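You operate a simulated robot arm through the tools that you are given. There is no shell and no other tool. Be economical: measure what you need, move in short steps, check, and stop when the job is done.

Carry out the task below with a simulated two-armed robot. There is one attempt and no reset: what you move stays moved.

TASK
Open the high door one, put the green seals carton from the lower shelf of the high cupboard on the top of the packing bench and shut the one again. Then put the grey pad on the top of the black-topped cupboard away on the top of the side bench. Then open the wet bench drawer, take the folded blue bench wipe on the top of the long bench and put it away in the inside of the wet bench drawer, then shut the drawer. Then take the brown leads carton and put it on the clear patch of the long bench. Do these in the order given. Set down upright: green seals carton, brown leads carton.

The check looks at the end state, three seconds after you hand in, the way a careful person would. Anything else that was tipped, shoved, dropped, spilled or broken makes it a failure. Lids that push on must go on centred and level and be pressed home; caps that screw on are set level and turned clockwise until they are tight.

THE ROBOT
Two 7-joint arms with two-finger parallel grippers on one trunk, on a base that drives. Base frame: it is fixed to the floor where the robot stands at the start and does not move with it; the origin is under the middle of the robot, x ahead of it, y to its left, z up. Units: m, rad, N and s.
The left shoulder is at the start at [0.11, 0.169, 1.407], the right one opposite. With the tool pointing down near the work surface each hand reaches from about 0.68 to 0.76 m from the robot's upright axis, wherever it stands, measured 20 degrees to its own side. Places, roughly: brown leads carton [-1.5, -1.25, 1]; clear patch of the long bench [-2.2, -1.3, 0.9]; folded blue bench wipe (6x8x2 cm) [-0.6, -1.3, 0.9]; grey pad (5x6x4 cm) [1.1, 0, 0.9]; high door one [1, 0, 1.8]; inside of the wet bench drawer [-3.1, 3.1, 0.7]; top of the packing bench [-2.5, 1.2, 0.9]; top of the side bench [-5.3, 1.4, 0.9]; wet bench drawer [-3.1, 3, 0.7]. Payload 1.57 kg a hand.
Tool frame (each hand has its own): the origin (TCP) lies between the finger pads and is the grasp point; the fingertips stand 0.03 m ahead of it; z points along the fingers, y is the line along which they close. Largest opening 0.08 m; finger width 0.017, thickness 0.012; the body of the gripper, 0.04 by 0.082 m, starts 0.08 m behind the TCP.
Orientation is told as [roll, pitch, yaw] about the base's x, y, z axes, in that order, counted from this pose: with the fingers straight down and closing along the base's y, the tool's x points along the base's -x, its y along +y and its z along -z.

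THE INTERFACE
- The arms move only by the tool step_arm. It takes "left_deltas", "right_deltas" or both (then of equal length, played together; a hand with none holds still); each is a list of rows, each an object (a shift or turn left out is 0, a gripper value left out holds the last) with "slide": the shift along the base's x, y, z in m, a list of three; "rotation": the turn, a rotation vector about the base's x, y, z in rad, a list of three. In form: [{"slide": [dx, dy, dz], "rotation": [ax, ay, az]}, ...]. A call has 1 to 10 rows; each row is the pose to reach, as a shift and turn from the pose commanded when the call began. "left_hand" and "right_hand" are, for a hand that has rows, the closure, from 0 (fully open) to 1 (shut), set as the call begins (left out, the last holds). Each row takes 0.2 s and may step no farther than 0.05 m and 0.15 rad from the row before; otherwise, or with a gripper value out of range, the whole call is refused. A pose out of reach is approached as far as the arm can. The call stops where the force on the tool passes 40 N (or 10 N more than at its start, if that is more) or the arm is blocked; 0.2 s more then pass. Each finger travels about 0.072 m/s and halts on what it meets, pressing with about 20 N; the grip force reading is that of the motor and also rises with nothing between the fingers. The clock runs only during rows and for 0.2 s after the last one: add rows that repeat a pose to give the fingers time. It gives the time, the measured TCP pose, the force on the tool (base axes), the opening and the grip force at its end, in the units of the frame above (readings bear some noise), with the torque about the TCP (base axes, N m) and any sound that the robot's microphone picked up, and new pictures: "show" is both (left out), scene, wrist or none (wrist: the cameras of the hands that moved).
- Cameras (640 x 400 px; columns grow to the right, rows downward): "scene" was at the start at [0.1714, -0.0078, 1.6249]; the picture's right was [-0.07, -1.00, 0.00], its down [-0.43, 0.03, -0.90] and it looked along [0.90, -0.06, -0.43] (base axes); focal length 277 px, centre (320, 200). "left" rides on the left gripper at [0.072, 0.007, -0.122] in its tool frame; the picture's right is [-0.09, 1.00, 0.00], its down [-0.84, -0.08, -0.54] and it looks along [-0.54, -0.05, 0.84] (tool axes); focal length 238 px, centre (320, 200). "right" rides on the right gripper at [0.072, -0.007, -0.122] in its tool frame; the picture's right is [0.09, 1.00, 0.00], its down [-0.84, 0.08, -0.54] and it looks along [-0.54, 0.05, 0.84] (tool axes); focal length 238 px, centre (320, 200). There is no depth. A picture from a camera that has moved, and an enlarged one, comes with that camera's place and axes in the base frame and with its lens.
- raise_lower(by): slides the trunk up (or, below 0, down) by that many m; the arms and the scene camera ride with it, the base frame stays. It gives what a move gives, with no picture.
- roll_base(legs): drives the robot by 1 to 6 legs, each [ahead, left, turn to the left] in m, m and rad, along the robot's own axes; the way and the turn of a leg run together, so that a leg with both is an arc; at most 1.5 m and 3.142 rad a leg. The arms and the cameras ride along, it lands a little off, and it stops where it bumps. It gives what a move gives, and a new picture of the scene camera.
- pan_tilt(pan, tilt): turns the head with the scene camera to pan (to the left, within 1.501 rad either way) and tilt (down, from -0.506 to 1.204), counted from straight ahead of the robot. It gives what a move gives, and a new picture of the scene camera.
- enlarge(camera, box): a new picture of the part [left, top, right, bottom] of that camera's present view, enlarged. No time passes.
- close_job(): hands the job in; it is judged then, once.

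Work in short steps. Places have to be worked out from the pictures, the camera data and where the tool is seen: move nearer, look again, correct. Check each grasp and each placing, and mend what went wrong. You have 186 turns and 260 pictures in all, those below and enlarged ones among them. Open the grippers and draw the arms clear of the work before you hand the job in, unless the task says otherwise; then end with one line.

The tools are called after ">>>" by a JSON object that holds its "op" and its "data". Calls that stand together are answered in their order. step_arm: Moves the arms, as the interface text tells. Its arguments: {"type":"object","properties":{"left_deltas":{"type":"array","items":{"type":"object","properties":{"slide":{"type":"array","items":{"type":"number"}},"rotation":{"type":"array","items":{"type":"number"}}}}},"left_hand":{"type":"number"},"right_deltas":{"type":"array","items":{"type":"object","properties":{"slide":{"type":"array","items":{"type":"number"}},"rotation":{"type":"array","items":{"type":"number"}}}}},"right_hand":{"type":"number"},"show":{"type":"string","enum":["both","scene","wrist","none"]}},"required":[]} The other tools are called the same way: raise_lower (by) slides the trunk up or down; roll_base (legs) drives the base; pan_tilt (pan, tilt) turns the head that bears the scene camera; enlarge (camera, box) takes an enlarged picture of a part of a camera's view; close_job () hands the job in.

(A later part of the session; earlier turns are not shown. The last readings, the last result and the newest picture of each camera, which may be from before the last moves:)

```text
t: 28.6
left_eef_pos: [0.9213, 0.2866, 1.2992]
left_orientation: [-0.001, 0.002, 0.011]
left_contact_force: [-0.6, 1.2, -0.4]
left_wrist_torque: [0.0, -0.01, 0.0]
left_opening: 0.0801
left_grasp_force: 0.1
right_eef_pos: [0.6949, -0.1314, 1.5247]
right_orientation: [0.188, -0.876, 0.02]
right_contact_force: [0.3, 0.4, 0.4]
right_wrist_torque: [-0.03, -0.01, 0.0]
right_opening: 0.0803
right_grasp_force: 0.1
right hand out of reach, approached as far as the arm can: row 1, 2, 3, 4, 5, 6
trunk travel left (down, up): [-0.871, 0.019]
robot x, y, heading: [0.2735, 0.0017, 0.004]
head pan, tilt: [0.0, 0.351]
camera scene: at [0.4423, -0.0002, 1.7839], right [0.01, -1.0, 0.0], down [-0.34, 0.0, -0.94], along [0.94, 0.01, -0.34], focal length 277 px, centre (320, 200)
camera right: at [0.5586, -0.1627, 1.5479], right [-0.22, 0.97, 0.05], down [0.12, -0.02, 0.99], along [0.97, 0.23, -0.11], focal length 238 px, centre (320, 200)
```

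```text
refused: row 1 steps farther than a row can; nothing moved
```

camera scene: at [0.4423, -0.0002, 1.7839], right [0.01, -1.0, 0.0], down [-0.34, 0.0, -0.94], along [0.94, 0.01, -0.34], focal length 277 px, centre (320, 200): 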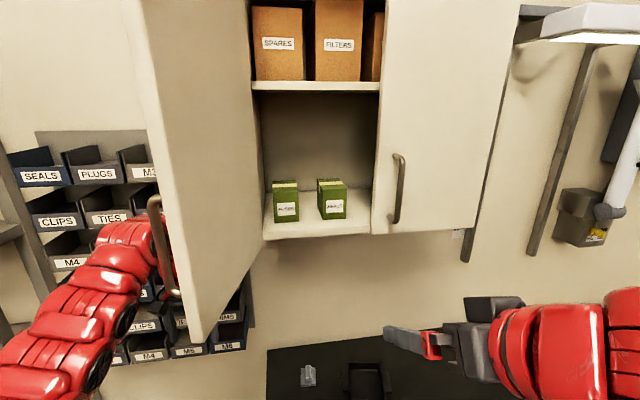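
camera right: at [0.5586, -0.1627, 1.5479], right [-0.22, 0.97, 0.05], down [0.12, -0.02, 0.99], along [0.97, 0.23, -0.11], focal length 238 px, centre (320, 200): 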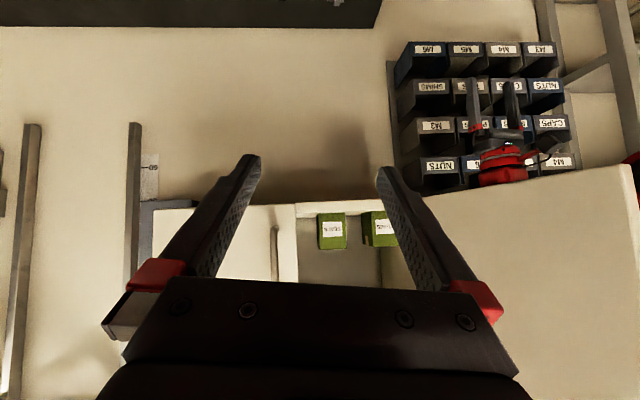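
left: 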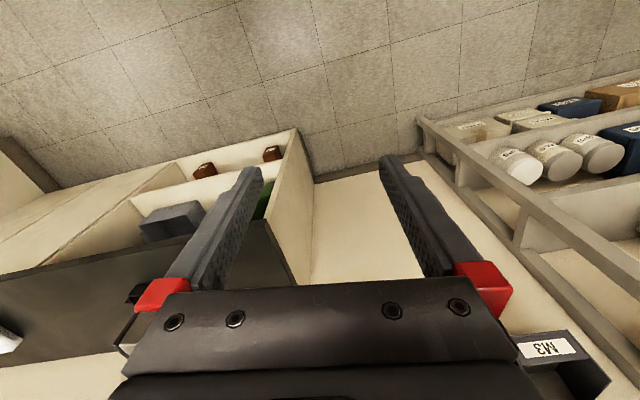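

Commanded pose is still the far one, so I just rotate there.

>>> {"op": "step_arm", "data": {"right_deltas": [{"slide": [0, 0, 0], "rotation": [0.0, -0.1, 0]}, {"slide": [0, 0, 0], "rotation": [-0.02, -0.2, -0.02]}, {"slide": [0, 0, 0], "rotation": [-0.04, -0.3, -0.04]}, {"slide": [0, 0, 0], "rotation": [-0.06, -0.35, -0.06]}, {"slide": [0, 0, 0], "rotation": [-0.06, -0.35, -0.06]}]}}

```text
t: 29.6
left_eef_pos: [0.9215, 0.2907, 1.2972]
left_orientation: [-0.003, 0.002, 0.012]
left_contact_force: [0.5, 0.8, 0.2]
left_wrist_torque: [-0.02, 0.01, -0.03]
left_opening: 0.0798
left_grasp_force: 0.1
right_eef_pos: [0.7159, -0.102, 1.5724]
right_orientation: [0.682, -1.115, -0.402]
right_contact_force: [1.6, 1.0, 0.0]
right_wrist_torque: [-0.01, -0.02, -0.04]
right_opening: 0.08
right_grasp_force: 0.0
right hand out of reach, approached as far as the arm can: row 3, 4
trunk travel left (down, up): [-0.871, 0.019]
robot x, y, heading: [0.272, 0.0015, 0.007]
head pan, tilt: [0.0, 0.351]
stopped in row 4 (right hand): the arm was blocked; the commanded pose is now the measured one
camera scene: at [0.4442, 0.0047, 1.7837], right [0.01, -1.0, 0.0], down [-0.34, 0.0, -0.94], along [0.94, 0.01, -0.34], focal length 277 px, centre (320, 200)
camera right: at [0.5811, -0.1334, 1.5499], right [-0.26, 0.95, 0.19], down [-0.16, -0.24, 0.96], along [0.95, 0.21, 0.21], focal length 238 px, centre (320, 200)
```

scene: 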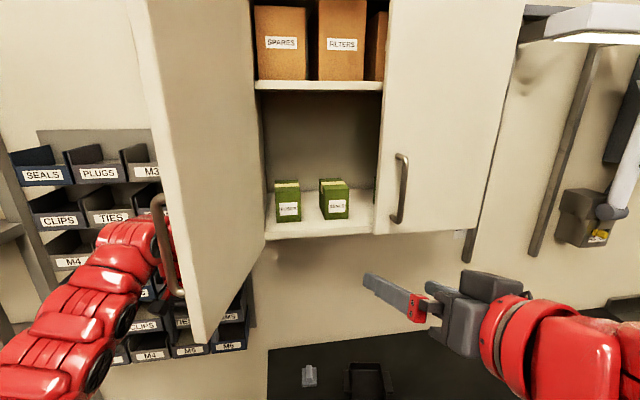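
right: 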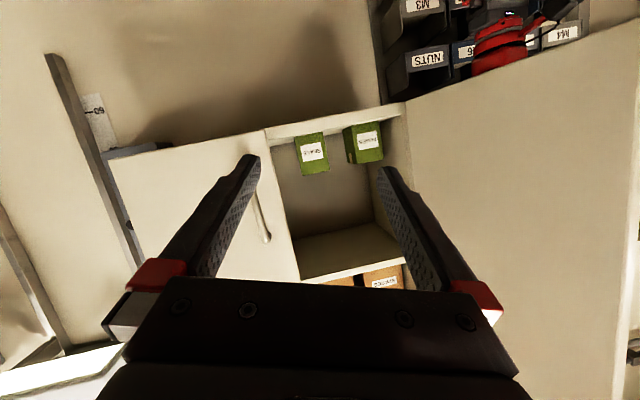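

I level the hand's roll, reduce yaw and advance.

>>> {"op": "step_arm", "data": {"right_deltas": [{"slide": [0.03, 0.01, 0.01], "rotation": [-0.06, -0.02, -0.03]}, {"slide": [0.06, 0.02, 0.02], "rotation": [-0.12, -0.04, -0.06]}, {"slide": [0.09, 0.03, 0.03], "rotation": [-0.18, -0.06, -0.1]}, {"slide": [0.12, 0.04, 0.04], "rotation": [-0.24, -0.08, -0.13]}, {"slide": [0.15, 0.05, 0.05], "rotation": [-0.24, -0.08, -0.13]}]}}

```text
t: 30.8
left_eef_pos: [0.9245, 0.2912, 1.2978]
left_orientation: [-0.003, 0.003, 0.013]
left_contact_force: [0.3, 0.1, -0.3]
left_wrist_torque: [0.04, 0.03, 0.0]
left_opening: 0.0798
left_grasp_force: 0.0
right_eef_pos: [0.8282, -0.0771, 1.578]
right_orientation: [0.062, -1.251, 0.065]
right_contact_force: [0.4, 0.2, 0.2]
right_wrist_torque: [0.0, 0.04, -0.02]
right_opening: 0.08
right_grasp_force: 0.0
right hand out of reach, approached as far as the arm can: row 3, 4, 5
trunk travel left (down, up): [-0.871, 0.019]
robot x, y, heading: [0.2674, -0.0007, 0.012]
head pan, tilt: [0.0, 0.351]
camera scene: at [0.4456, 0.0034, 1.7834], right [0.01, -1.0, 0.0], down [-0.35, 0.0, -0.94], along [0.94, 0.01, -0.35], focal length 277 px, centre (320, 200)
camera right: at [0.6911, -0.0999, 1.5502], right [-0.15, 0.99, -0.07], down [-0.26, 0.03, 0.97], along [0.95, 0.16, 0.25], focal length 238 px, centre (320, 200)
```

scene: 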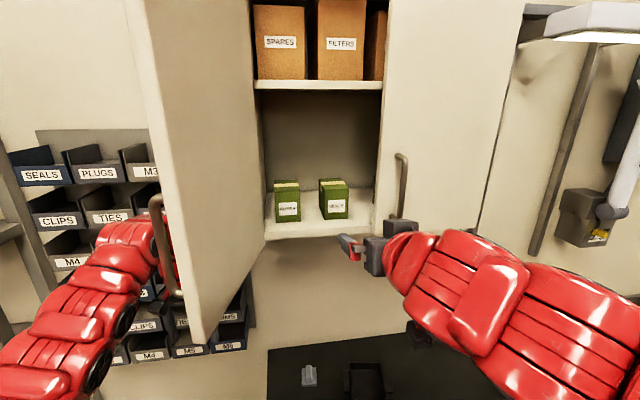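
right: 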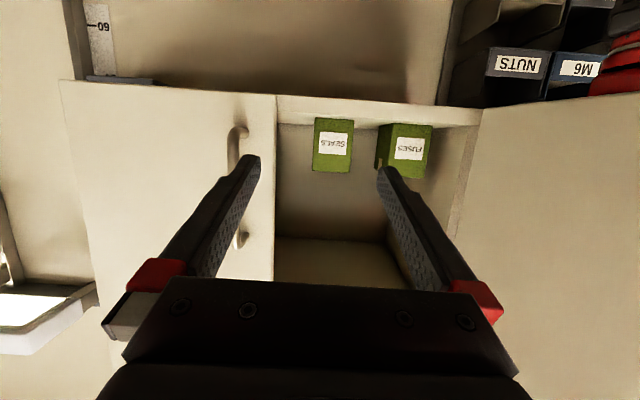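

Pose now pitched 0.32 down with yaw ≈0.12; carton front face at about (1.055,-0.027). I advance toward the opening and check.

>>> {"op": "step_arm", "data": {"right_deltas": [{"slide": [0.03, 0.004, 0]}, {"slide": [0.06, 0.008, 0]}, {"slide": [0.09, 0.012, -0.01]}, {"slide": [0.11, 0.014, -0.02]}]}}

```text
t: 31.8
left_eef_pos: [0.922, 0.2883, 1.2991]
left_orientation: [0.0, 0.002, 0.012]
left_contact_force: [1.1, 0.4, 0.5]
left_wrist_torque: [0.02, 0.0, -0.01]
left_opening: 0.0801
left_grasp_force: 0.1
right_eef_pos: [0.9389, -0.0645, 1.5603]
right_orientation: [0.057, -1.245, 0.059]
right_contact_force: [-0.3, 0.0, -0.6]
right_wrist_torque: [0.0, 0.01, 0.0]
right_opening: 0.0799
right_grasp_force: 0.1
right hand out of reach, approached as far as the arm can: row 1
trunk travel left (down, up): [-0.871, 0.019]
robot x, y, heading: [0.2732, -0.0004, 0.006]
head pan, tilt: [0.0, 0.351]
camera scene: at [0.4432, 0.0005, 1.7838], right [0.01, -1.0, 0.0], down [-0.34, 0.0, -0.94], along [0.94, 0.01, -0.34], focal length 277 px, centre (320, 200)
camera right: at [0.8022, -0.0873, 1.5346], right [-0.14, 0.99, -0.07], down [-0.25, 0.03, 0.97], along [0.96, 0.16, 0.24], focal length 238 px, centre (320, 200)
```

scene: 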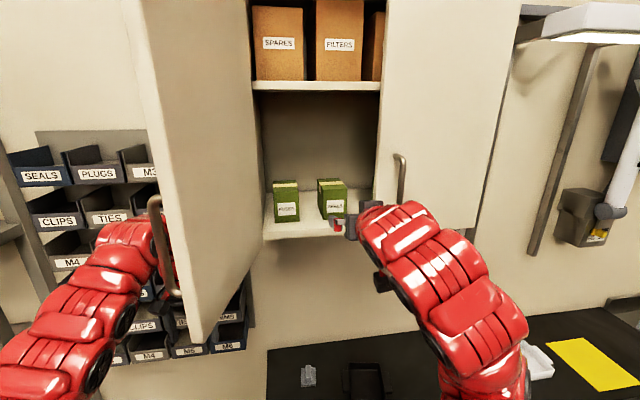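
right: 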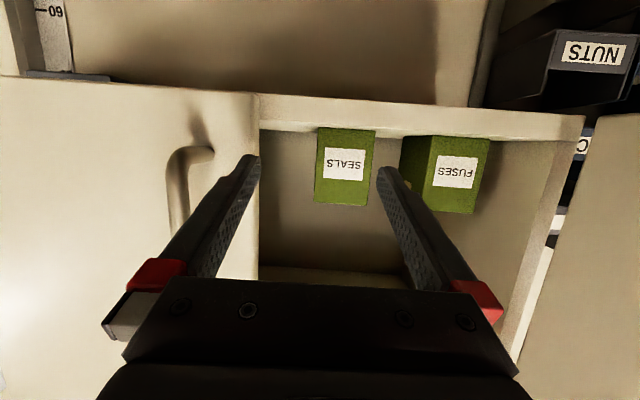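

Carton front centre now ≈(1.055,-0.021,1.556). I shift left and go in around it.

>>> {"op": "step_arm", "data": {"right_deltas": [{"slide": [0.01, 0.03, 0]}, {"slide": [0.04, 0.034, 0]}, {"slide": [0.08, 0.038, 0]}, {"slide": [0.11, 0.041, -0.002]}, {"slide": [0.136, 0.0425, -0.002]}]}}

```text
t: 33.0
left_eef_pos: [0.9222, 0.2865, 1.298]
left_orientation: [0.0, 0.0, 0.011]
left_contact_force: [0.0, 0.4, 0.9]
left_wrist_torque: [0.01, 0.01, 0.0]
left_opening: 0.0799
left_grasp_force: 0.1
right_eef_pos: [1.0755, -0.0231, 1.5594]
right_orientation: [0.06, -1.246, 0.059]
right_contact_force: [-0.4, -0.3, 0.2]
right_wrist_torque: [-0.03, -0.04, 0.04]
right_opening: 0.08
right_grasp_force: 0.1
trunk travel left (down, up): [-0.871, 0.019]
robot x, y, heading: [0.2689, 0.0025, 0.009]
head pan, tilt: [0.0, 0.351]
camera scene: at [0.4435, 0.0006, 1.7837], right [0.01, -1.0, 0.0], down [-0.34, 0.0, -0.94], along [0.94, 0.01, -0.34], focal length 277 px, centre (320, 200)
camera right: at [0.9384, -0.0444, 1.5322], right [-0.14, 0.99, -0.07], down [-0.25, 0.03, 0.97], along [0.96, 0.16, 0.24], focal length 238 px, centre (320, 200)
```

scene: 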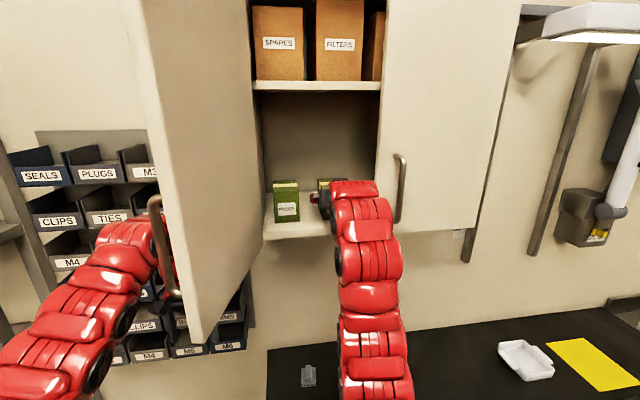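
right: 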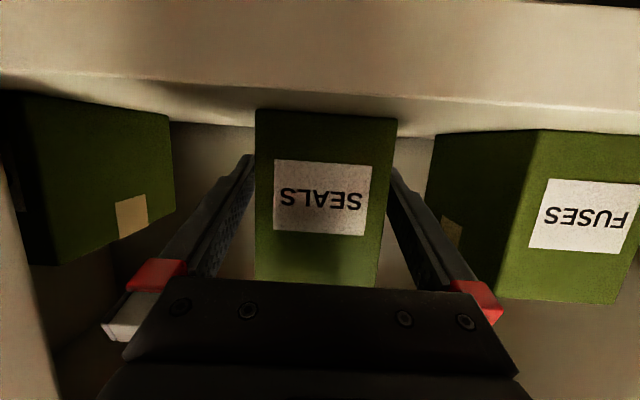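

The SEALS carton sits between the fingers. I close the gripper.

>>> {"op": "step_arm", "data": {"right_deltas": [{}, {}, {}, {}], "right_hand": 1.0, "show": "wrist"}}

```text
t: 34.0
left_eef_pos: [0.9218, 0.2873, 1.2993]
left_orientation: [0.0, 0.002, 0.013]
left_contact_force: [-1.1, -0.2, 0.7]
left_wrist_torque: [-0.01, 0.0, -0.03]
left_opening: 0.0799
left_grasp_force: 0.0
right_eef_pos: [1.0738, -0.0236, 1.5601]
right_orientation: [0.062, -1.245, 0.056]
right_contact_force: [0.0, 0.1, 1.9]
right_wrist_torque: [-0.05, -0.13, 0.01]
right_opening: 0.0561
right_grasp_force: 19.9
trunk travel left (down, up): [-0.871, 0.019]
robot x, y, heading: [0.2676, 0.0004, 0.009]
head pan, tilt: [0.0, 0.351]
camera right: at [0.9372, -0.0448, 1.5325], right [-0.14, 0.99, -0.07], down [-0.25, 0.03, 0.97], along [0.96, 0.16, 0.24], focal length 238 px, centre (320, 200)
```

right: 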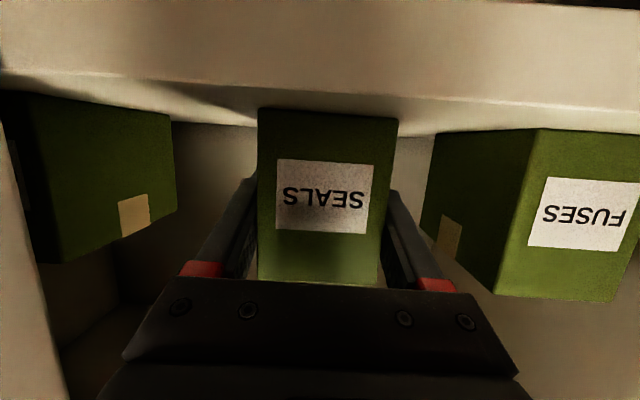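

Gripped (0.056). I lift 3 cm and draw it straight out.

>>> {"op": "step_arm", "data": {"right_deltas": [{"slide": [0, 0, 0.015]}, {"slide": [0, 0, 0.03]}, {"slide": [-0.04, -0.005, 0.035]}, {"slide": [-0.08, -0.01, 0.035]}, {"slide": [-0.12, -0.015, 0.035]}, {"slide": [-0.16, -0.02, 0.03]}, {"slide": [-0.2, -0.03, 0.02]}, {"slide": [-0.24, -0.04, 0.01]}, {"slide": [-0.28, -0.05, 0.0]}]}}

```text
t: 36.0
left_eef_pos: [0.9206, 0.2867, 1.3]
left_orientation: [0.0, -0.001, 0.013]
left_contact_force: [0.0, 0.1, 0.6]
left_wrist_torque: [0.04, -0.04, 0.0]
left_opening: 0.0799
left_grasp_force: 0.1
right_eef_pos: [0.7938, -0.0749, 1.5711]
right_orientation: [0.071, -1.245, 0.052]
right_contact_force: [0.3, 0.6, -1.1]
right_wrist_torque: [0.02, 0.0, 0.02]
right_opening: 0.056
right_grasp_force: 19.9
right hand out of reach, approached as far as the arm can: row 6, 7, 8, 9
trunk travel left (down, up): [-0.871, 0.019]
robot x, y, heading: [0.2704, 0.0018, 0.008]
head pan, tilt: [0.0, 0.351]
camera scene: at [0.441, -0.001, 1.784], right [0.01, -1.0, 0.0], down [-0.34, 0.0, -0.94], along [0.94, 0.01, -0.34], focal length 277 px, centre (320, 200)
camera right: at [0.6572, -0.0969, 1.5439], right [-0.15, 0.99, -0.06], down [-0.25, 0.03, 0.97], along [0.96, 0.16, 0.24], focal length 238 px, centre (320, 200)
```

scene: 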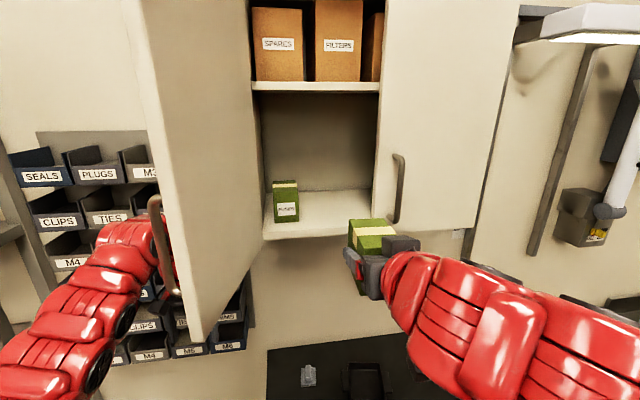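
right: 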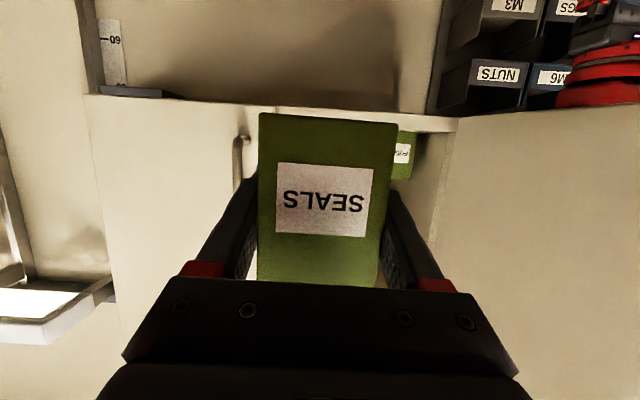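

Carton is out. The left forearm may be close to the open door's handle, so I shift the left hand outward, then lower the trunk.

>>> {"op": "step_arm", "data": {"left_deltas": [{"slide": [-0.01, 0.02, -0.01]}, {"slide": [-0.02, 0.05, -0.02]}, {"slide": [-0.03, 0.08, -0.03]}, {"slide": [-0.04, 0.11, -0.04]}], "show": "scene"}}

>>> {"op": "raise_lower", "data": {"by": -0.25}}

```text
t: 37.0
left_eef_pos: [0.8809, 0.4012, 1.2596]
left_orientation: [-0.002, 0.002, 0.011]
left_contact_force: [-0.2, 0.2, 0.0]
left_wrist_torque: [-0.02, -0.01, 0.02]
left_opening: 0.0801
left_grasp_force: 0.1
right_eef_pos: [0.7949, -0.071, 1.5715]
right_orientation: [0.065, -1.244, 0.063]
right_contact_force: [0.2, 0.5, -0.9]
right_wrist_torque: [-0.04, 0.0, -0.04]
right_opening: 0.0558
right_grasp_force: 20.1
trunk travel left (down, up): [-0.871, 0.019]
robot x, y, heading: [0.2711, -0.0017, 0.006]
head pan, tilt: [0.0, 0.351]
camera scene: at [0.4419, 0.003, 1.7839], right [0.01, -1.0, 0.0], down [-0.34, 0.0, -0.94], along [0.94, 0.01, -0.34], focal length 277 px, centre (320, 200)
```

scene: 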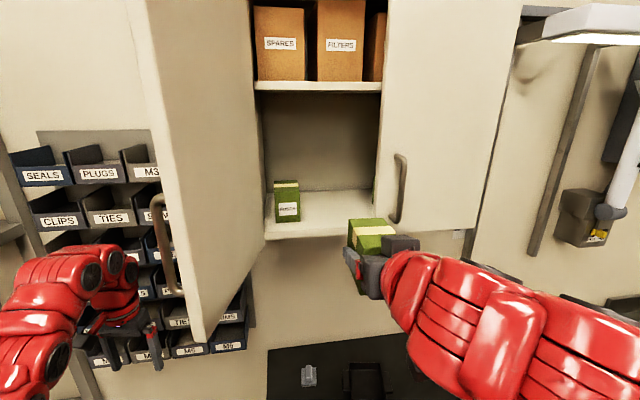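

```text
t: 39.5
left_eef_pos: [0.8806, 0.3985, 1.0113]
left_orientation: [-0.001, 0.002, 0.011]
left_contact_force: [-1.0, 1.6, -0.1]
left_wrist_torque: [-0.02, 0.01, 0.01]
left_opening: 0.0799
left_grasp_force: 0.0
right_eef_pos: [0.7949, -0.0728, 1.3205]
right_orientation: [0.067, -1.246, 0.056]
right_contact_force: [-0.2, -0.6, -2.3]
right_wrist_torque: [0.01, 0.03, -0.01]
right_opening: 0.0558
right_grasp_force: 20.3
trunk travel left (down, up): [-0.621, 0.269]
robot x, y, heading: [0.2701, 0.0043, 0.012]
head pan, tilt: [0.0, 0.351]
```

Clear. I back off 0.5 m and turn left in place partly, to look for the packing bench at (-2.5, 1.2).

>>> {"op": "roll_base", "data": {"legs": [[-0.5, 0, 0], [0, 0, 2.6]]}}

```text
t: 48.4
left_eef_pos: [-0.9434, 0.0176, 1.0118]
left_orientation: [-0.001, 0.001, 2.551]
left_contact_force: [-0.2, 0.2, 0.4]
left_wrist_torque: [-0.02, 0.01, 0.0]
left_opening: 0.08
left_grasp_force: 0.1
right_eef_pos: [-0.6059, 0.3579, 1.321]
right_orientation: [0.066, -1.246, 2.596]
right_contact_force: [0.0, -0.3, -1.4]
right_wrist_torque: [-0.03, -0.02, 0.02]
right_opening: 0.0556
right_grasp_force: 20.3
trunk travel left (down, up): [-0.621, 0.269]
robot x, y, heading: [-0.2126, 0.0008, 2.544]
head pan, tilt: [0.0, 0.351]
camera scene: at [-0.3589, 0.0958, 1.5338], right [0.56, 0.83, 0.0], down [0.28, -0.19, -0.94], along [-0.78, 0.53, -0.34], focal length 277 px, centre (320, 200)
```

scene: 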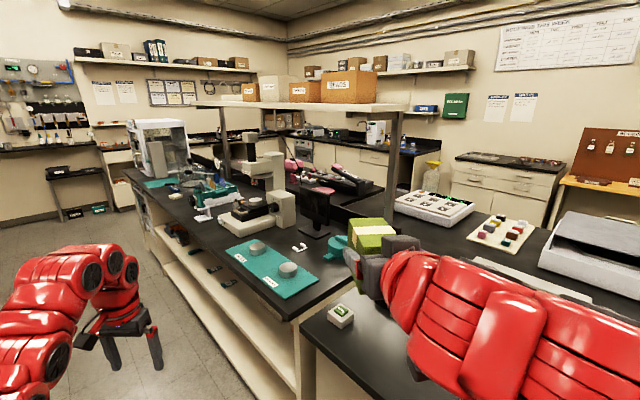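

I see an island of benches ahead; I enlarge to understand which surface is near (-2.5, 1.2).

>>> {"op": "enlarge", "data": {"camera": "scene", "box": [120, 90, 440, 290]}}

>>> {"op": "pan_tilt", "data": {"pan": -0.8, "tilt": 0.4}}

>>> {"op": "pan_tilt", "data": {"pan": 0.8, "tilt": 0.4}}

```text
2.00 times, centred on (280, 190) of scene
camera zoom: at [-0.3589, 0.0958, 1.5338], right [0.56, 0.83, 0.0], down [0.28, -0.19, -0.94], along [-0.78, 0.53, -0.34], focal length 554 px, centre (400, 220)
```

zoom: 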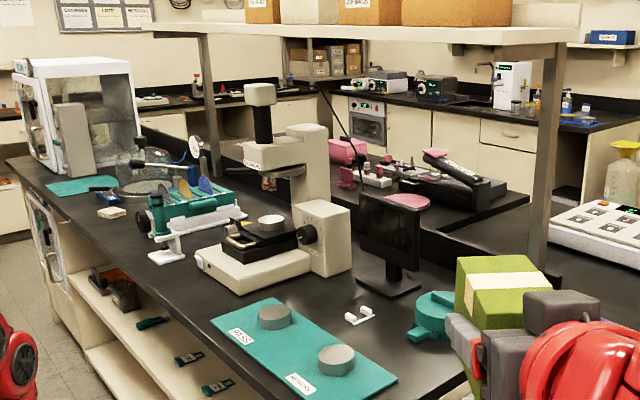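

```text
t: 49.6
left_eef_pos: [-0.9443, 0.0196, 1.0125]
left_orientation: [0.0, 0.002, 2.55]
left_contact_force: [-0.1, 0.3, -0.3]
left_wrist_torque: [0.01, 0.0, -0.05]
left_opening: 0.0798
left_grasp_force: 0.1
right_eef_pos: [-0.6047, 0.3588, 1.3215]
right_orientation: [0.069, -1.244, 2.595]
right_contact_force: [0.7, -0.7, -0.7]
right_wrist_torque: [0.0, -0.03, 0.01]
right_opening: 0.0558
right_grasp_force: 20.3
trunk travel left (down, up): [-0.621, 0.269]
robot x, y, heading: [-0.2156, -0.0002, 2.543]
head pan, tilt: [-0.799, 0.4]
camera scene: at [-0.2981, 0.1348, 1.5293], right [0.98, 0.18, 0.0], down [0.07, -0.38, -0.92], along [-0.16, 0.91, -0.39], focal length 277 px, centre (320, 200)
```

scene: 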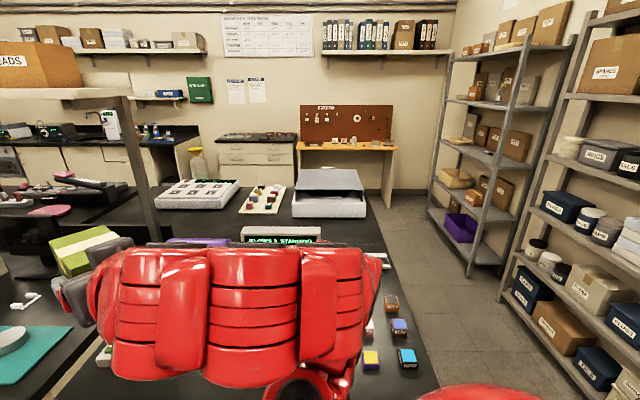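

```text
t: 51.2
left_eef_pos: [-0.9442, 0.0191, 1.0115]
left_orientation: [0.0, 0.001, 2.55]
left_contact_force: [0.8, -0.7, -0.1]
left_wrist_torque: [-0.02, 0.01, 0.01]
left_opening: 0.0801
left_grasp_force: 0.0
right_eef_pos: [-0.6046, 0.3579, 1.3215]
right_orientation: [0.068, -1.245, 2.596]
right_contact_force: [0.9, 0.0, -2.1]
right_wrist_torque: [-0.04, -0.03, -0.02]
right_opening: 0.0558
right_grasp_force: 20.2
trunk travel left (down, up): [-0.621, 0.269]
robot x, y, heading: [-0.2131, -0.0009, 2.549]
head pan, tilt: [0.799, 0.4]
camera scene: at [-0.3726, 0.025, 1.5293], right [-0.2, 0.98, 0.0], down [0.38, 0.08, -0.92], along [-0.9, -0.19, -0.39], focal length 277 px, centre (320, 200)
```

scene: 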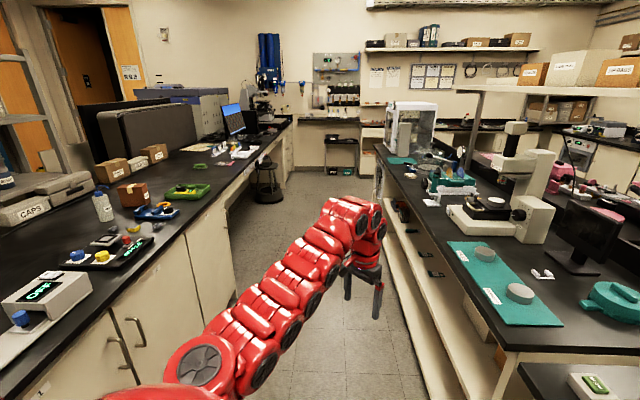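

Everything in the room is rotated ≈+0.156 rad against the base frame. In room axes (a,b): main aisle b≈-0.68..0.57, packing bench is the far half of the island (a<-1.5, b≈1.35–1.95), reached from the aisle b≈2–3.4, via the passage on the right (a≈0..0.9). I tuck the left hand up and in first.

>>> {"op": "step_arm", "data": {"left_deltas": [{"slide": [0.012, 0.015, 0.04]}, {"slide": [0.024, 0.03, 0.08]}, {"slide": [0.036, 0.05, 0.12]}, {"slide": [0.048, 0.07, 0.16]}, {"slide": [0.07, 0.09, 0.19]}, {"slide": [0.08, 0.11, 0.2]}], "show": "none"}}

>>> {"op": "pan_tilt", "data": {"pan": 0.0, "tilt": 0.5}}

>>> {"op": "roll_base", "data": {"legs": [[-0.48, -0.45, 0], [0, 0, -0.82]]}}

```text
t: 52.6
left_eef_pos: [-0.9114, 0.1439, 1.0611]
left_orientation: [0.0, 0.0, 2.549]
left_contact_force: [1.2, -0.6, 0.4]
left_wrist_torque: [-0.01, 0.0, -0.01]
left_opening: 0.08
left_grasp_force: 0.0
left hand out of reach, approached as far as the arm can: row 2, 3, 4, 5, 6
right_eef_pos: [-0.6055, 0.3604, 1.3214]
right_orientation: [0.072, -1.244, 2.592]
right_contact_force: [-0.2, -0.4, -1.3]
right_wrist_torque: [-0.04, 0.0, 0.03]
right_opening: 0.0558
right_grasp_force: 20.5
trunk travel left (down, up): [-0.621, 0.269]
robot x, y, heading: [-0.2166, -0.0017, 2.546]
head pan, tilt: [0.799, 0.4]
```

```text
t: 53.8
left_eef_pos: [-0.9115, 0.1432, 1.0615]
left_orientation: [-0.001, -0.002, 2.55]
left_contact_force: [-0.2, -0.4, 0.4]
left_wrist_torque: [0.02, -0.01, 0.02]
left_opening: 0.0798
left_grasp_force: 0.1
right_eef_pos: [-0.6055, 0.3583, 1.3214]
right_orientation: [0.069, -1.242, 2.595]
right_contact_force: [0.8, 0.4, -1.4]
right_wrist_torque: [0.01, -0.01, -0.02]
right_opening: 0.0562
right_grasp_force: 20.5
trunk travel left (down, up): [-0.621, 0.269]
robot x, y, heading: [-0.2163, 0.0013, 2.544]
head pan, tilt: [0.0, 0.499]
camera scene: at [-0.3572, 0.0947, 1.5201], right [0.56, 0.83, 0.0], down [0.4, -0.27, -0.88], along [-0.73, 0.49, -0.48], focal length 277 px, centre (320, 200)
```

scene: 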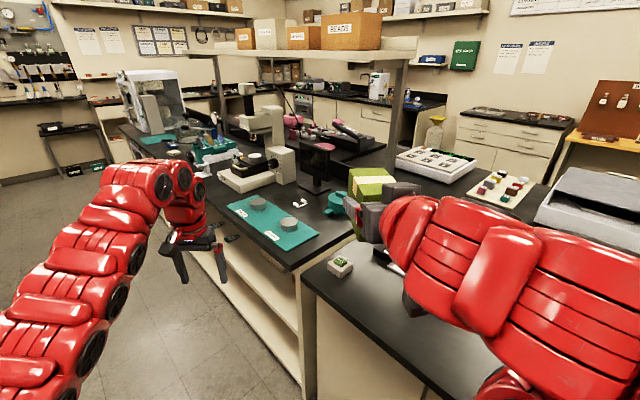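

```text
t: 59.6
left_eef_pos: [0.07, 0.7095, 1.0617]
left_orientation: [-0.002, -0.001, 1.738]
left_contact_force: [-0.8, 0.0, -0.2]
left_wrist_torque: [0.0, 0.02, 0.02]
left_opening: 0.0801
left_grasp_force: 0.1
right_eef_pos: [0.4376, 0.635, 1.3211]
right_orientation: [0.07, -1.243, 1.781]
right_contact_force: [-0.1, 0.1, -0.7]
right_wrist_torque: [0.0, -0.02, -0.02]
right_opening: 0.0561
right_grasp_force: 20.1
trunk travel left (down, up): [-0.621, 0.269]
robot x, y, heading: [0.4485, 0.1042, 1.734]
head pan, tilt: [0.0, 0.499]
camera scene: at [0.4186, 0.2728, 1.5201], right [0.99, 0.16, 0.0], down [0.08, -0.47, -0.88], along [-0.14, 0.87, -0.48], focal length 277 px, centre (320, 200)
```

scene: 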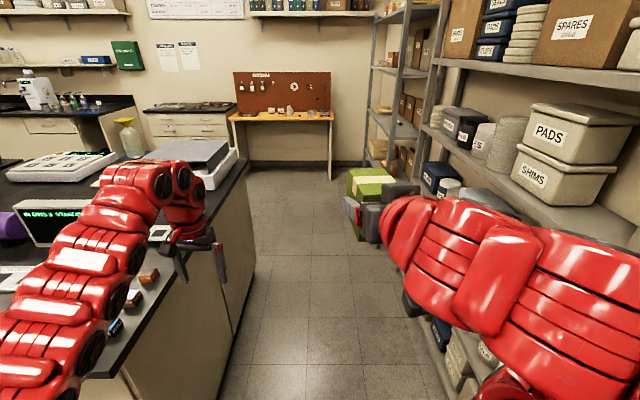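

Passage is clear. I raise the trunk for clearance over the table, then shift slightly left and drive along the passage.

>>> {"op": "raise_lower", "data": {"by": 0.15}}

>>> {"op": "roll_base", "data": {"legs": [[0.1, 0.05, 0], [1.2, 0, 0]]}}

```text
t: 61.4
left_eef_pos: [0.0693, 0.709, 1.2117]
left_orientation: [-0.002, -0.001, 1.737]
left_contact_force: [-0.2, 0.0, -0.1]
left_wrist_torque: [0.02, 0.0, 0.01]
left_opening: 0.0801
left_grasp_force: 0.2
right_eef_pos: [0.4377, 0.6358, 1.4709]
right_orientation: [0.069, -1.244, 1.783]
right_contact_force: [0.4, 1.0, -2.1]
right_wrist_torque: [0.01, 0.0, -0.02]
right_opening: 0.0557
right_grasp_force: 19.8
trunk travel left (down, up): [-0.771, 0.119]
robot x, y, heading: [0.4476, 0.1074, 1.74]
head pan, tilt: [0.0, 0.499]
```

```text
t: 68.2
left_eef_pos: [-0.204, 1.97, 1.212]
left_orientation: [-0.002, -0.003, 1.752]
left_contact_force: [-0.2, -0.6, -0.9]
left_wrist_torque: [0.01, 0.01, -0.04]
left_opening: 0.0802
left_grasp_force: 0.0
right_eef_pos: [0.1649, 1.9017, 1.47]
right_orientation: [0.068, -1.245, 1.797]
right_contact_force: [0.0, -0.7, -1.5]
right_wrist_torque: [0.01, -0.02, 0.03]
right_opening: 0.0556
right_grasp_force: 20.8
trunk travel left (down, up): [-0.771, 0.119]
robot x, y, heading: [0.1764, 1.3727, 1.749]
head pan, tilt: [0.0, 0.499]
camera scene: at [0.1495, 1.5385, 1.6702], right [0.98, 0.18, 0.0], down [0.08, -0.47, -0.88], along [-0.15, 0.86, -0.48], focal length 277 px, centre (320, 200)
```

scene: 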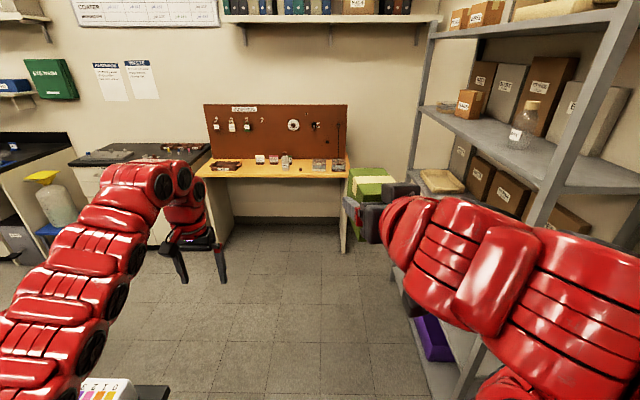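

Clear ahead. I drive on to b≈2.5 and turn to face along the second aisle.

>>> {"op": "roll_base", "data": {"legs": [[1.2, 0, 0], [0, 0, 1.55]]}}

```text
t: 78.0
left_eef_pos: [-0.6368, 2.1358, 1.2112]
left_orientation: [-0.002, -0.003, -2.93]
left_contact_force: [0.0, 0.4, 0.8]
left_wrist_torque: [-0.02, -0.01, -0.04]
left_opening: 0.0801
left_grasp_force: 0.1
right_eef_pos: [-0.5775, 2.5058, 1.4714]
right_orientation: [0.07, -1.245, -2.888]
right_contact_force: [0.3, 0.9, -0.7]
right_wrist_torque: [-0.02, 0.01, 0.0]
right_opening: 0.0553
right_grasp_force: 19.9
trunk travel left (down, up): [-0.771, 0.119]
robot x, y, heading: [-0.0437, 2.5398, -2.935]
head pan, tilt: [0.0, 0.499]
camera scene: at [-0.2167, 2.5013, 1.6701], right [-0.2, 0.98, 0.0], down [0.47, 0.1, -0.88], along [-0.86, -0.18, -0.48], focal length 277 px, centre (320, 200)
```

scene: 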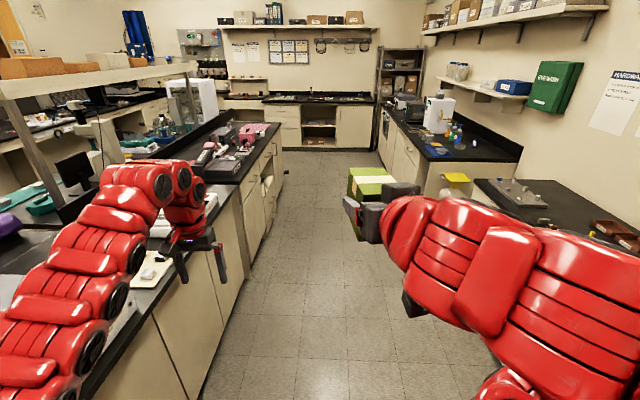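

The aisle is clear. I correct heading slightly and drive to a≈-1.7 to view the packing bench.

>>> {"op": "roll_base", "data": {"legs": [[0, 0, -0.05], [1.4, 0, 0]]}}

>>> {"op": "pan_tilt", "data": {"pan": 0.9, "tilt": 0.5}}

```text
t: 85.4
left_eef_pos: [-2.0305, 1.9326, 1.2123]
left_orientation: [-0.003, -0.003, -2.968]
left_contact_force: [0.0, 0.5, 0.2]
left_wrist_torque: [0.0, -0.03, -0.03]
left_opening: 0.08
left_grasp_force: 0.2
right_eef_pos: [-1.96, 2.2997, 1.4708]
right_orientation: [0.067, -1.245, -2.924]
right_contact_force: [0.0, 0.3, -1.1]
right_wrist_torque: [-0.01, -0.04, 0.0]
right_opening: 0.0557
right_grasp_force: 20.0
trunk travel left (down, up): [-0.771, 0.119]
robot x, y, heading: [-1.4265, 2.3092, -2.978]
head pan, tilt: [0.0, 0.499]
camera scene: at [-1.5981, 2.2815, 1.6702], right [-0.17, 0.99, 0.0], down [0.47, 0.08, -0.88], along [-0.87, -0.15, -0.48], focal length 277 px, centre (320, 200)
```

scene: 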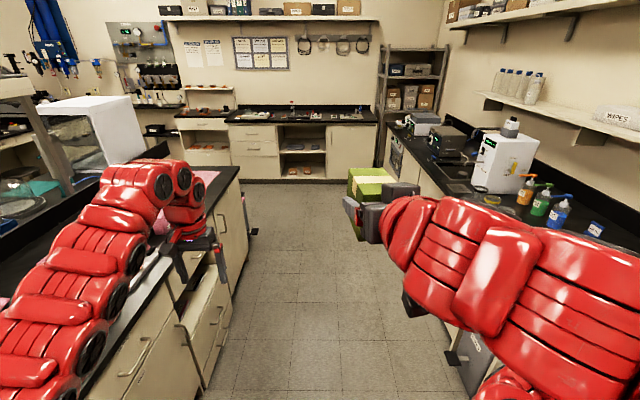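

```text
t: 86.6
left_eef_pos: [-2.0303, 1.9321, 1.2116]
left_orientation: [-0.001, -0.001, -2.967]
left_contact_force: [0.4, 0.1, 0.1]
left_wrist_torque: [-0.03, 0.0, 0.01]
left_opening: 0.08
left_grasp_force: 0.1
right_eef_pos: [-1.9596, 2.2985, 1.4712]
right_orientation: [0.071, -1.243, -2.923]
right_contact_force: [0.2, 0.5, -0.8]
right_wrist_torque: [0.0, -0.03, -0.02]
right_opening: 0.0558
right_grasp_force: 19.6
trunk travel left (down, up): [-0.771, 0.119]
robot x, y, heading: [-1.4224, 2.3133, -2.978]
head pan, tilt: [0.901, 0.499]
camera scene: at [-1.5526, 2.2169, 1.6701], right [-0.88, 0.48, 0.0], down [0.23, 0.42, -0.88], along [-0.42, -0.77, -0.48], focal length 277 px, centre (320, 200)
```

scene: 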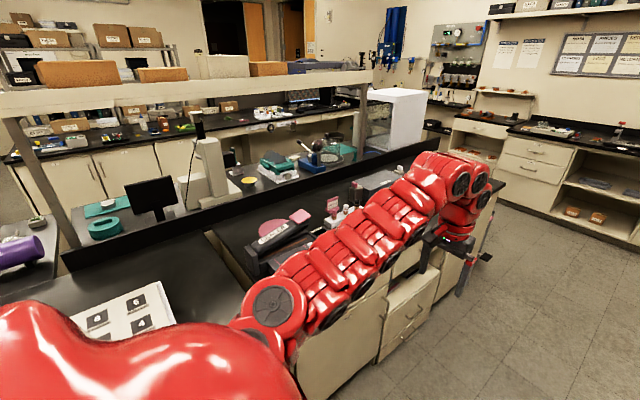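

I drive on 1.1 m and turn left to face the packing bench.

>>> {"op": "roll_base", "data": {"legs": [[1.1, 0, 0], [0, 0, 1.56]]}}

>>> {"op": "pan_tilt", "data": {"pan": 0.0, "tilt": 0.7}}

```text
t: 96.0
left_eef_pos: [-2.1605, 1.5282, 1.2111]
left_orientation: [-0.002, -0.002, -1.452]
left_contact_force: [0.9, -0.4, -0.3]
left_wrist_torque: [-0.04, 0.01, -0.03]
left_opening: 0.0797
left_grasp_force: 0.1
right_eef_pos: [-2.5234, 1.6203, 1.4716]
right_orientation: [0.07, -1.243, -1.408]
right_contact_force: [-0.7, -0.4, -1.2]
right_wrist_torque: [0.01, 0.02, -0.03]
right_opening: 0.0559
right_grasp_force: 19.9
trunk travel left (down, up): [-0.771, 0.119]
robot x, y, heading: [-2.5037, 2.1477, -1.461]
head pan, tilt: [0.901, 0.499]
camera scene: at [-2.4199, 2.0207, 1.6701], right [-0.53, -0.85, 0.0], down [-0.41, 0.25, -0.88], along [0.75, -0.46, -0.48], focal length 277 px, centre (320, 200)
```

scene: 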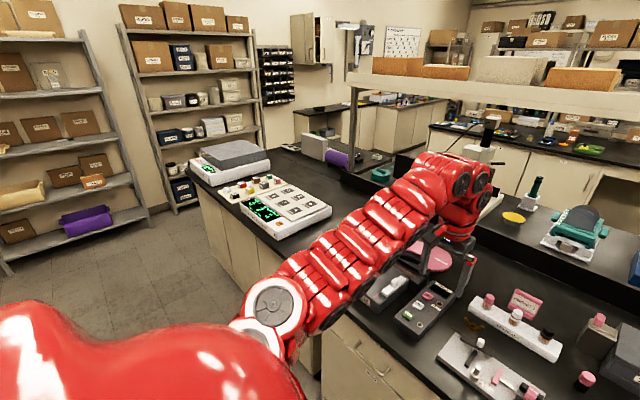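

```text
t: 97.2
left_eef_pos: [-2.1591, 1.5286, 1.2107]
left_orientation: [-0.003, 0.0, -1.451]
left_contact_force: [-0.5, 0.0, -0.1]
left_wrist_torque: [0.0, 0.0, -0.02]
left_opening: 0.0802
left_grasp_force: 0.0
right_eef_pos: [-2.5226, 1.6183, 1.4705]
right_orientation: [0.069, -1.242, -1.408]
right_contact_force: [-0.1, 0.9, -1.1]
right_wrist_torque: [0.02, -0.01, 0.01]
right_opening: 0.0561
right_grasp_force: 19.9
trunk travel left (down, up): [-0.771, 0.119]
robot x, y, heading: [-2.5027, 2.1498, -1.456]
head pan, tilt: [0.0, 0.7]
camera scene: at [-2.4873, 1.9844, 1.6524], right [-0.99, -0.11, 0.0], down [-0.07, 0.64, -0.76], along [0.09, -0.76, -0.64], focal length 277 px, centre (320, 200)
```

scene: 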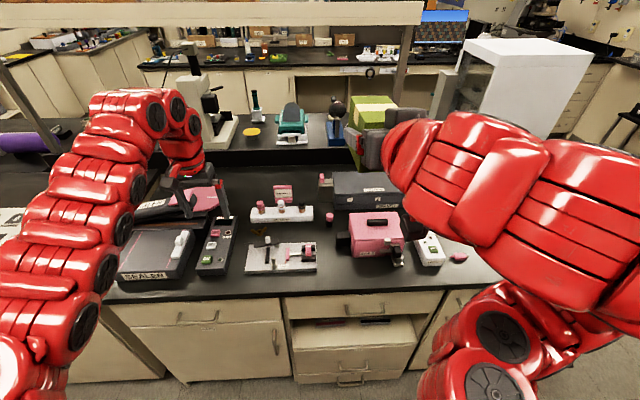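

I look to both sides for a clear patch on this bench.

>>> {"op": "pan_tilt", "data": {"pan": -0.7, "tilt": 0.8}}

>>> {"op": "pan_tilt", "data": {"pan": 0.5, "tilt": 0.8}}

```text
t: 98.3
left_eef_pos: [-2.1592, 1.5277, 1.2115]
left_orientation: [-0.002, -0.001, -1.452]
left_contact_force: [-1.1, -0.6, -0.3]
left_wrist_torque: [-0.02, 0.02, 0.05]
left_opening: 0.0801
left_grasp_force: 0.0
right_eef_pos: [-2.5227, 1.6192, 1.4707]
right_orientation: [0.068, -1.242, -1.41]
right_contact_force: [0.6, 0.5, -1.6]
right_wrist_torque: [0.0, -0.01, 0.04]
right_opening: 0.0561
right_grasp_force: 19.9
trunk travel left (down, up): [-0.771, 0.119]
robot x, y, heading: [-2.5063, 2.1528, -1.463]
head pan, tilt: [-0.7, 0.799]
camera scene: at [-2.5416, 2.0015, 1.6442], right [-0.83, 0.55, 0.0], down [0.4, 0.6, -0.7], along [-0.39, -0.58, -0.72], focal length 277 px, centre (320, 200)
```

scene: 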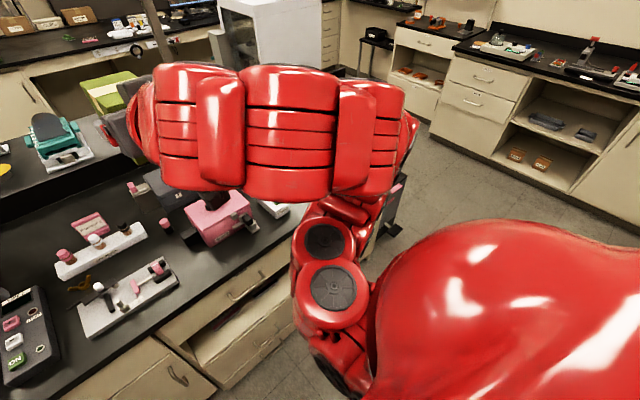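

```text
t: 99.7
left_eef_pos: [-2.1597, 1.5286, 1.2113]
left_orientation: [0.0, 0.0, -1.451]
left_contact_force: [0.2, 0.0, -0.3]
left_wrist_torque: [-0.03, 0.02, 0.01]
left_opening: 0.0799
left_grasp_force: 0.0
right_eef_pos: [-2.5232, 1.6191, 1.4712]
right_orientation: [0.068, -1.244, -1.409]
right_contact_force: [0.3, 0.3, -1.5]
right_wrist_torque: [0.04, 0.0, -0.02]
right_opening: 0.0556
right_grasp_force: 20.1
trunk travel left (down, up): [-0.771, 0.119]
robot x, y, heading: [-2.5042, 2.1503, -1.454]
head pan, tilt: [0.499, 0.799]
camera scene: at [-2.4507, 2.0027, 1.6442], right [-0.82, -0.57, 0.0], down [-0.41, 0.59, -0.7], along [0.4, -0.57, -0.72], focal length 277 px, centre (320, 200)
```

scene: 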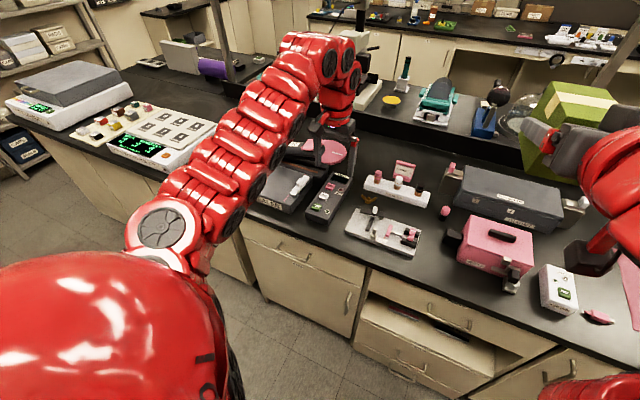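

Free space may lie toward the bench's far end, hidden by the arm. I shift the robot 0.5 m to its right and look.

>>> {"op": "roll_base", "data": {"legs": [[0, -0.5, 0.04]]}}

```text
t: 102.7
left_eef_pos: [-2.6328, 1.4748, 1.2118]
left_orientation: [-0.001, -0.001, -1.405]
left_contact_force: [-0.6, 0.6, -0.7]
left_wrist_torque: [-0.03, 0.04, 0.01]
left_opening: 0.08
left_grasp_force: 0.1
right_eef_pos: [-3.0002, 1.5491, 1.4705]
right_orientation: [0.069, -1.241, -1.357]
right_contact_force: [-0.3, -0.7, -0.8]
right_wrist_torque: [-0.01, 0.01, -0.01]
right_opening: 0.0557
right_grasp_force: 20.0
trunk travel left (down, up): [-0.771, 0.119]
robot x, y, heading: [-3.0055, 2.0785, -1.407]
head pan, tilt: [0.499, 0.799]
camera scene: at [-2.9474, 1.9356, 1.6442], right [-0.79, -0.61, 0.0], down [-0.44, 0.57, -0.7], along [0.43, -0.55, -0.72], focal length 277 px, centre (320, 200)
```

scene: 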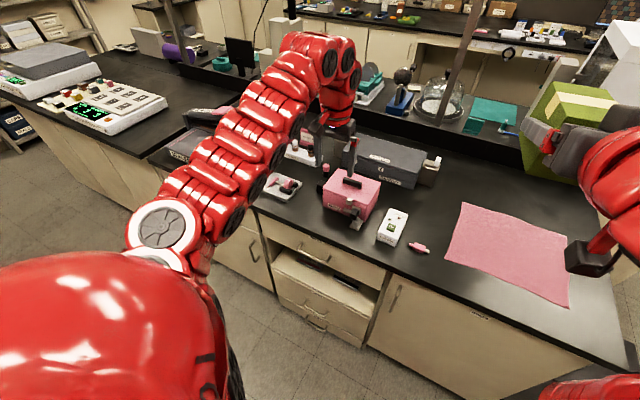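

There is a clear black area between the white box and the pink mat (a≈-2.66, b≈1.55, i.e. about (-2.88, 1.12)). I drive closer and shift a little left.

>>> {"op": "roll_base", "data": {"legs": [[0.16, 0.06, 0]]}}

>>> {"op": "pan_tilt", "data": {"pan": 0.1, "tilt": 0.8}}

```text
t: 104.1
left_eef_pos: [-2.5526, 1.3326, 1.213]
left_orientation: [0.001, -0.003, -1.406]
left_contact_force: [0.0, 0.7, 0.3]
left_wrist_torque: [-0.03, 0.03, 0.02]
left_opening: 0.08
left_grasp_force: 0.1
right_eef_pos: [-2.9185, 1.4078, 1.4715]
right_orientation: [0.071, -1.245, -1.363]
right_contact_force: [-0.4, 0.1, -0.7]
right_wrist_torque: [-0.02, -0.04, -0.02]
right_opening: 0.0557
right_grasp_force: 20.4
trunk travel left (down, up): [-0.771, 0.119]
robot x, y, heading: [-2.9246, 1.9357, -1.409]
head pan, tilt: [0.499, 0.799]
camera scene: at [-2.8658, 1.7936, 1.6445], right [-0.79, -0.61, 0.0], down [-0.44, 0.57, -0.7], along [0.43, -0.55, -0.72], focal length 277 px, centre (320, 200)
```

scene: 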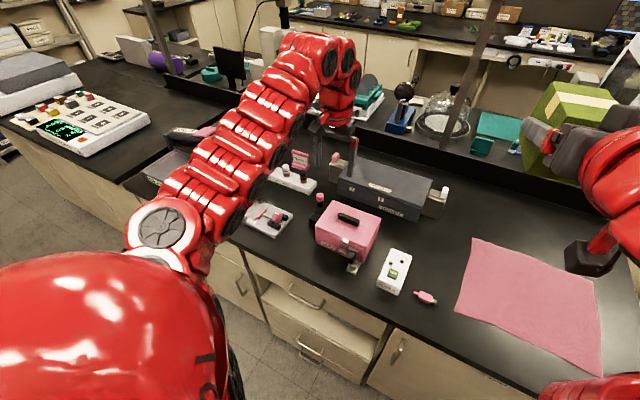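

```text
t: 105.0
left_eef_pos: [-2.5517, 1.3312, 1.2105]
left_orientation: [-0.002, 0.0, -1.405]
left_contact_force: [-0.2, 0.4, -0.7]
left_wrist_torque: [-0.01, 0.01, 0.01]
left_opening: 0.0801
left_grasp_force: 0.2
right_eef_pos: [-2.9177, 1.4046, 1.4699]
right_orientation: [0.069, -1.243, -1.36]
right_contact_force: [-0.6, 0.6, -0.7]
right_wrist_torque: [0.01, -0.01, 0.01]
right_opening: 0.0558
right_grasp_force: 19.7
trunk travel left (down, up): [-0.771, 0.119]
robot x, y, heading: [-2.9268, 1.9373, -1.408]
head pan, tilt: [0.099, 0.799]
camera scene: at [-2.893, 1.777, 1.6441], right [-0.97, -0.26, 0.0], down [-0.19, 0.69, -0.7], along [0.18, -0.67, -0.72], focal length 277 px, centre (320, 200)
```

scene: 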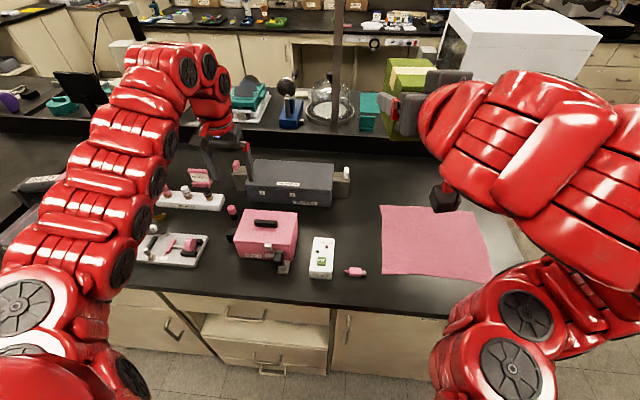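

Spot confirmed at about (-2.86, 1.11). I bring the right hand down toward it in steps.

>>> {"op": "step_arm", "data": {"right_deltas": [{"slide": [0.0, -0.02, -0.045]}, {"slide": [0.005, -0.04, -0.09]}, {"slide": [0.01, -0.06, -0.135], "rotation": [0, 0, -0.02]}, {"slide": [0.015, -0.08, -0.18], "rotation": [0, 0, -0.04]}, {"slide": [0.02, -0.1, -0.22], "rotation": [0, 0, -0.06]}, {"slide": [0.03, -0.12, -0.26], "rotation": [0, 0, -0.08]}, {"slide": [0.04, -0.14, -0.3], "rotation": [0, 0, -0.1]}, {"slide": [0.05, -0.16, -0.34], "rotation": [0, 0, -0.1]}, {"slide": [0.052, -0.19, -0.37], "rotation": [0, 0, -0.1]}, {"slide": [0.052, -0.22, -0.4], "rotation": [0, 0, -0.1]}]}}

```text
t: 107.2
left_eef_pos: [-2.5504, 1.3298, 1.2107]
left_orientation: [-0.003, 0.0, -1.405]
left_contact_force: [0.1, -0.4, -0.1]
left_wrist_torque: [0.01, -0.01, 0.01]
left_opening: 0.0801
left_grasp_force: 0.0
right_eef_pos: [-2.8649, 1.1805, 1.07]
right_orientation: [0.067, -1.244, -1.456]
right_contact_force: [-0.4, -0.6, -2.7]
right_wrist_torque: [0.03, 0.01, 0.01]
right_opening: 0.0558
right_grasp_force: 19.8
right hand out of reach, approached as far as the arm can: row 1, 2, 3, 4, 5, 6
trunk travel left (down, up): [-0.771, 0.119]
robot x, y, heading: [-2.9234, 1.9367, -1.408]
head pan, tilt: [0.099, 0.799]
camera scene: at [-2.8923, 1.775, 1.644], right [-0.97, -0.26, 0.0], down [-0.18, 0.69, -0.7], along [0.18, -0.67, -0.72], focal length 277 px, centre (320, 200)
camera right: at [-2.8955, 1.3163, 1.0428], right [0.98, 0.2, -0.07], down [0.01, 0.25, 0.97], along [0.21, -0.95, 0.24], focal length 238 px, centre (320, 200)
```

scene: 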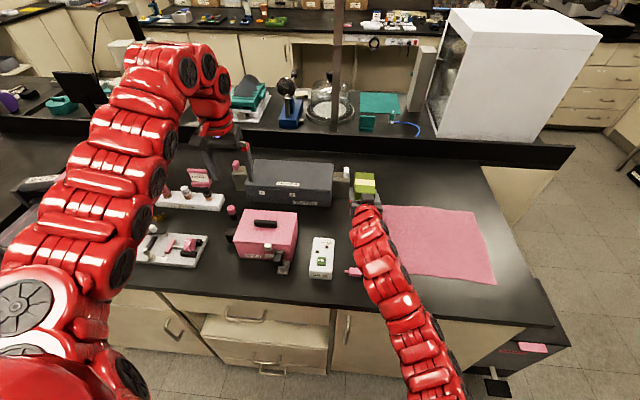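
right: 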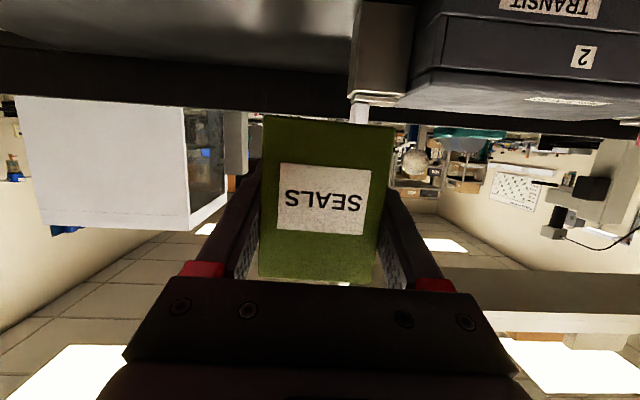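

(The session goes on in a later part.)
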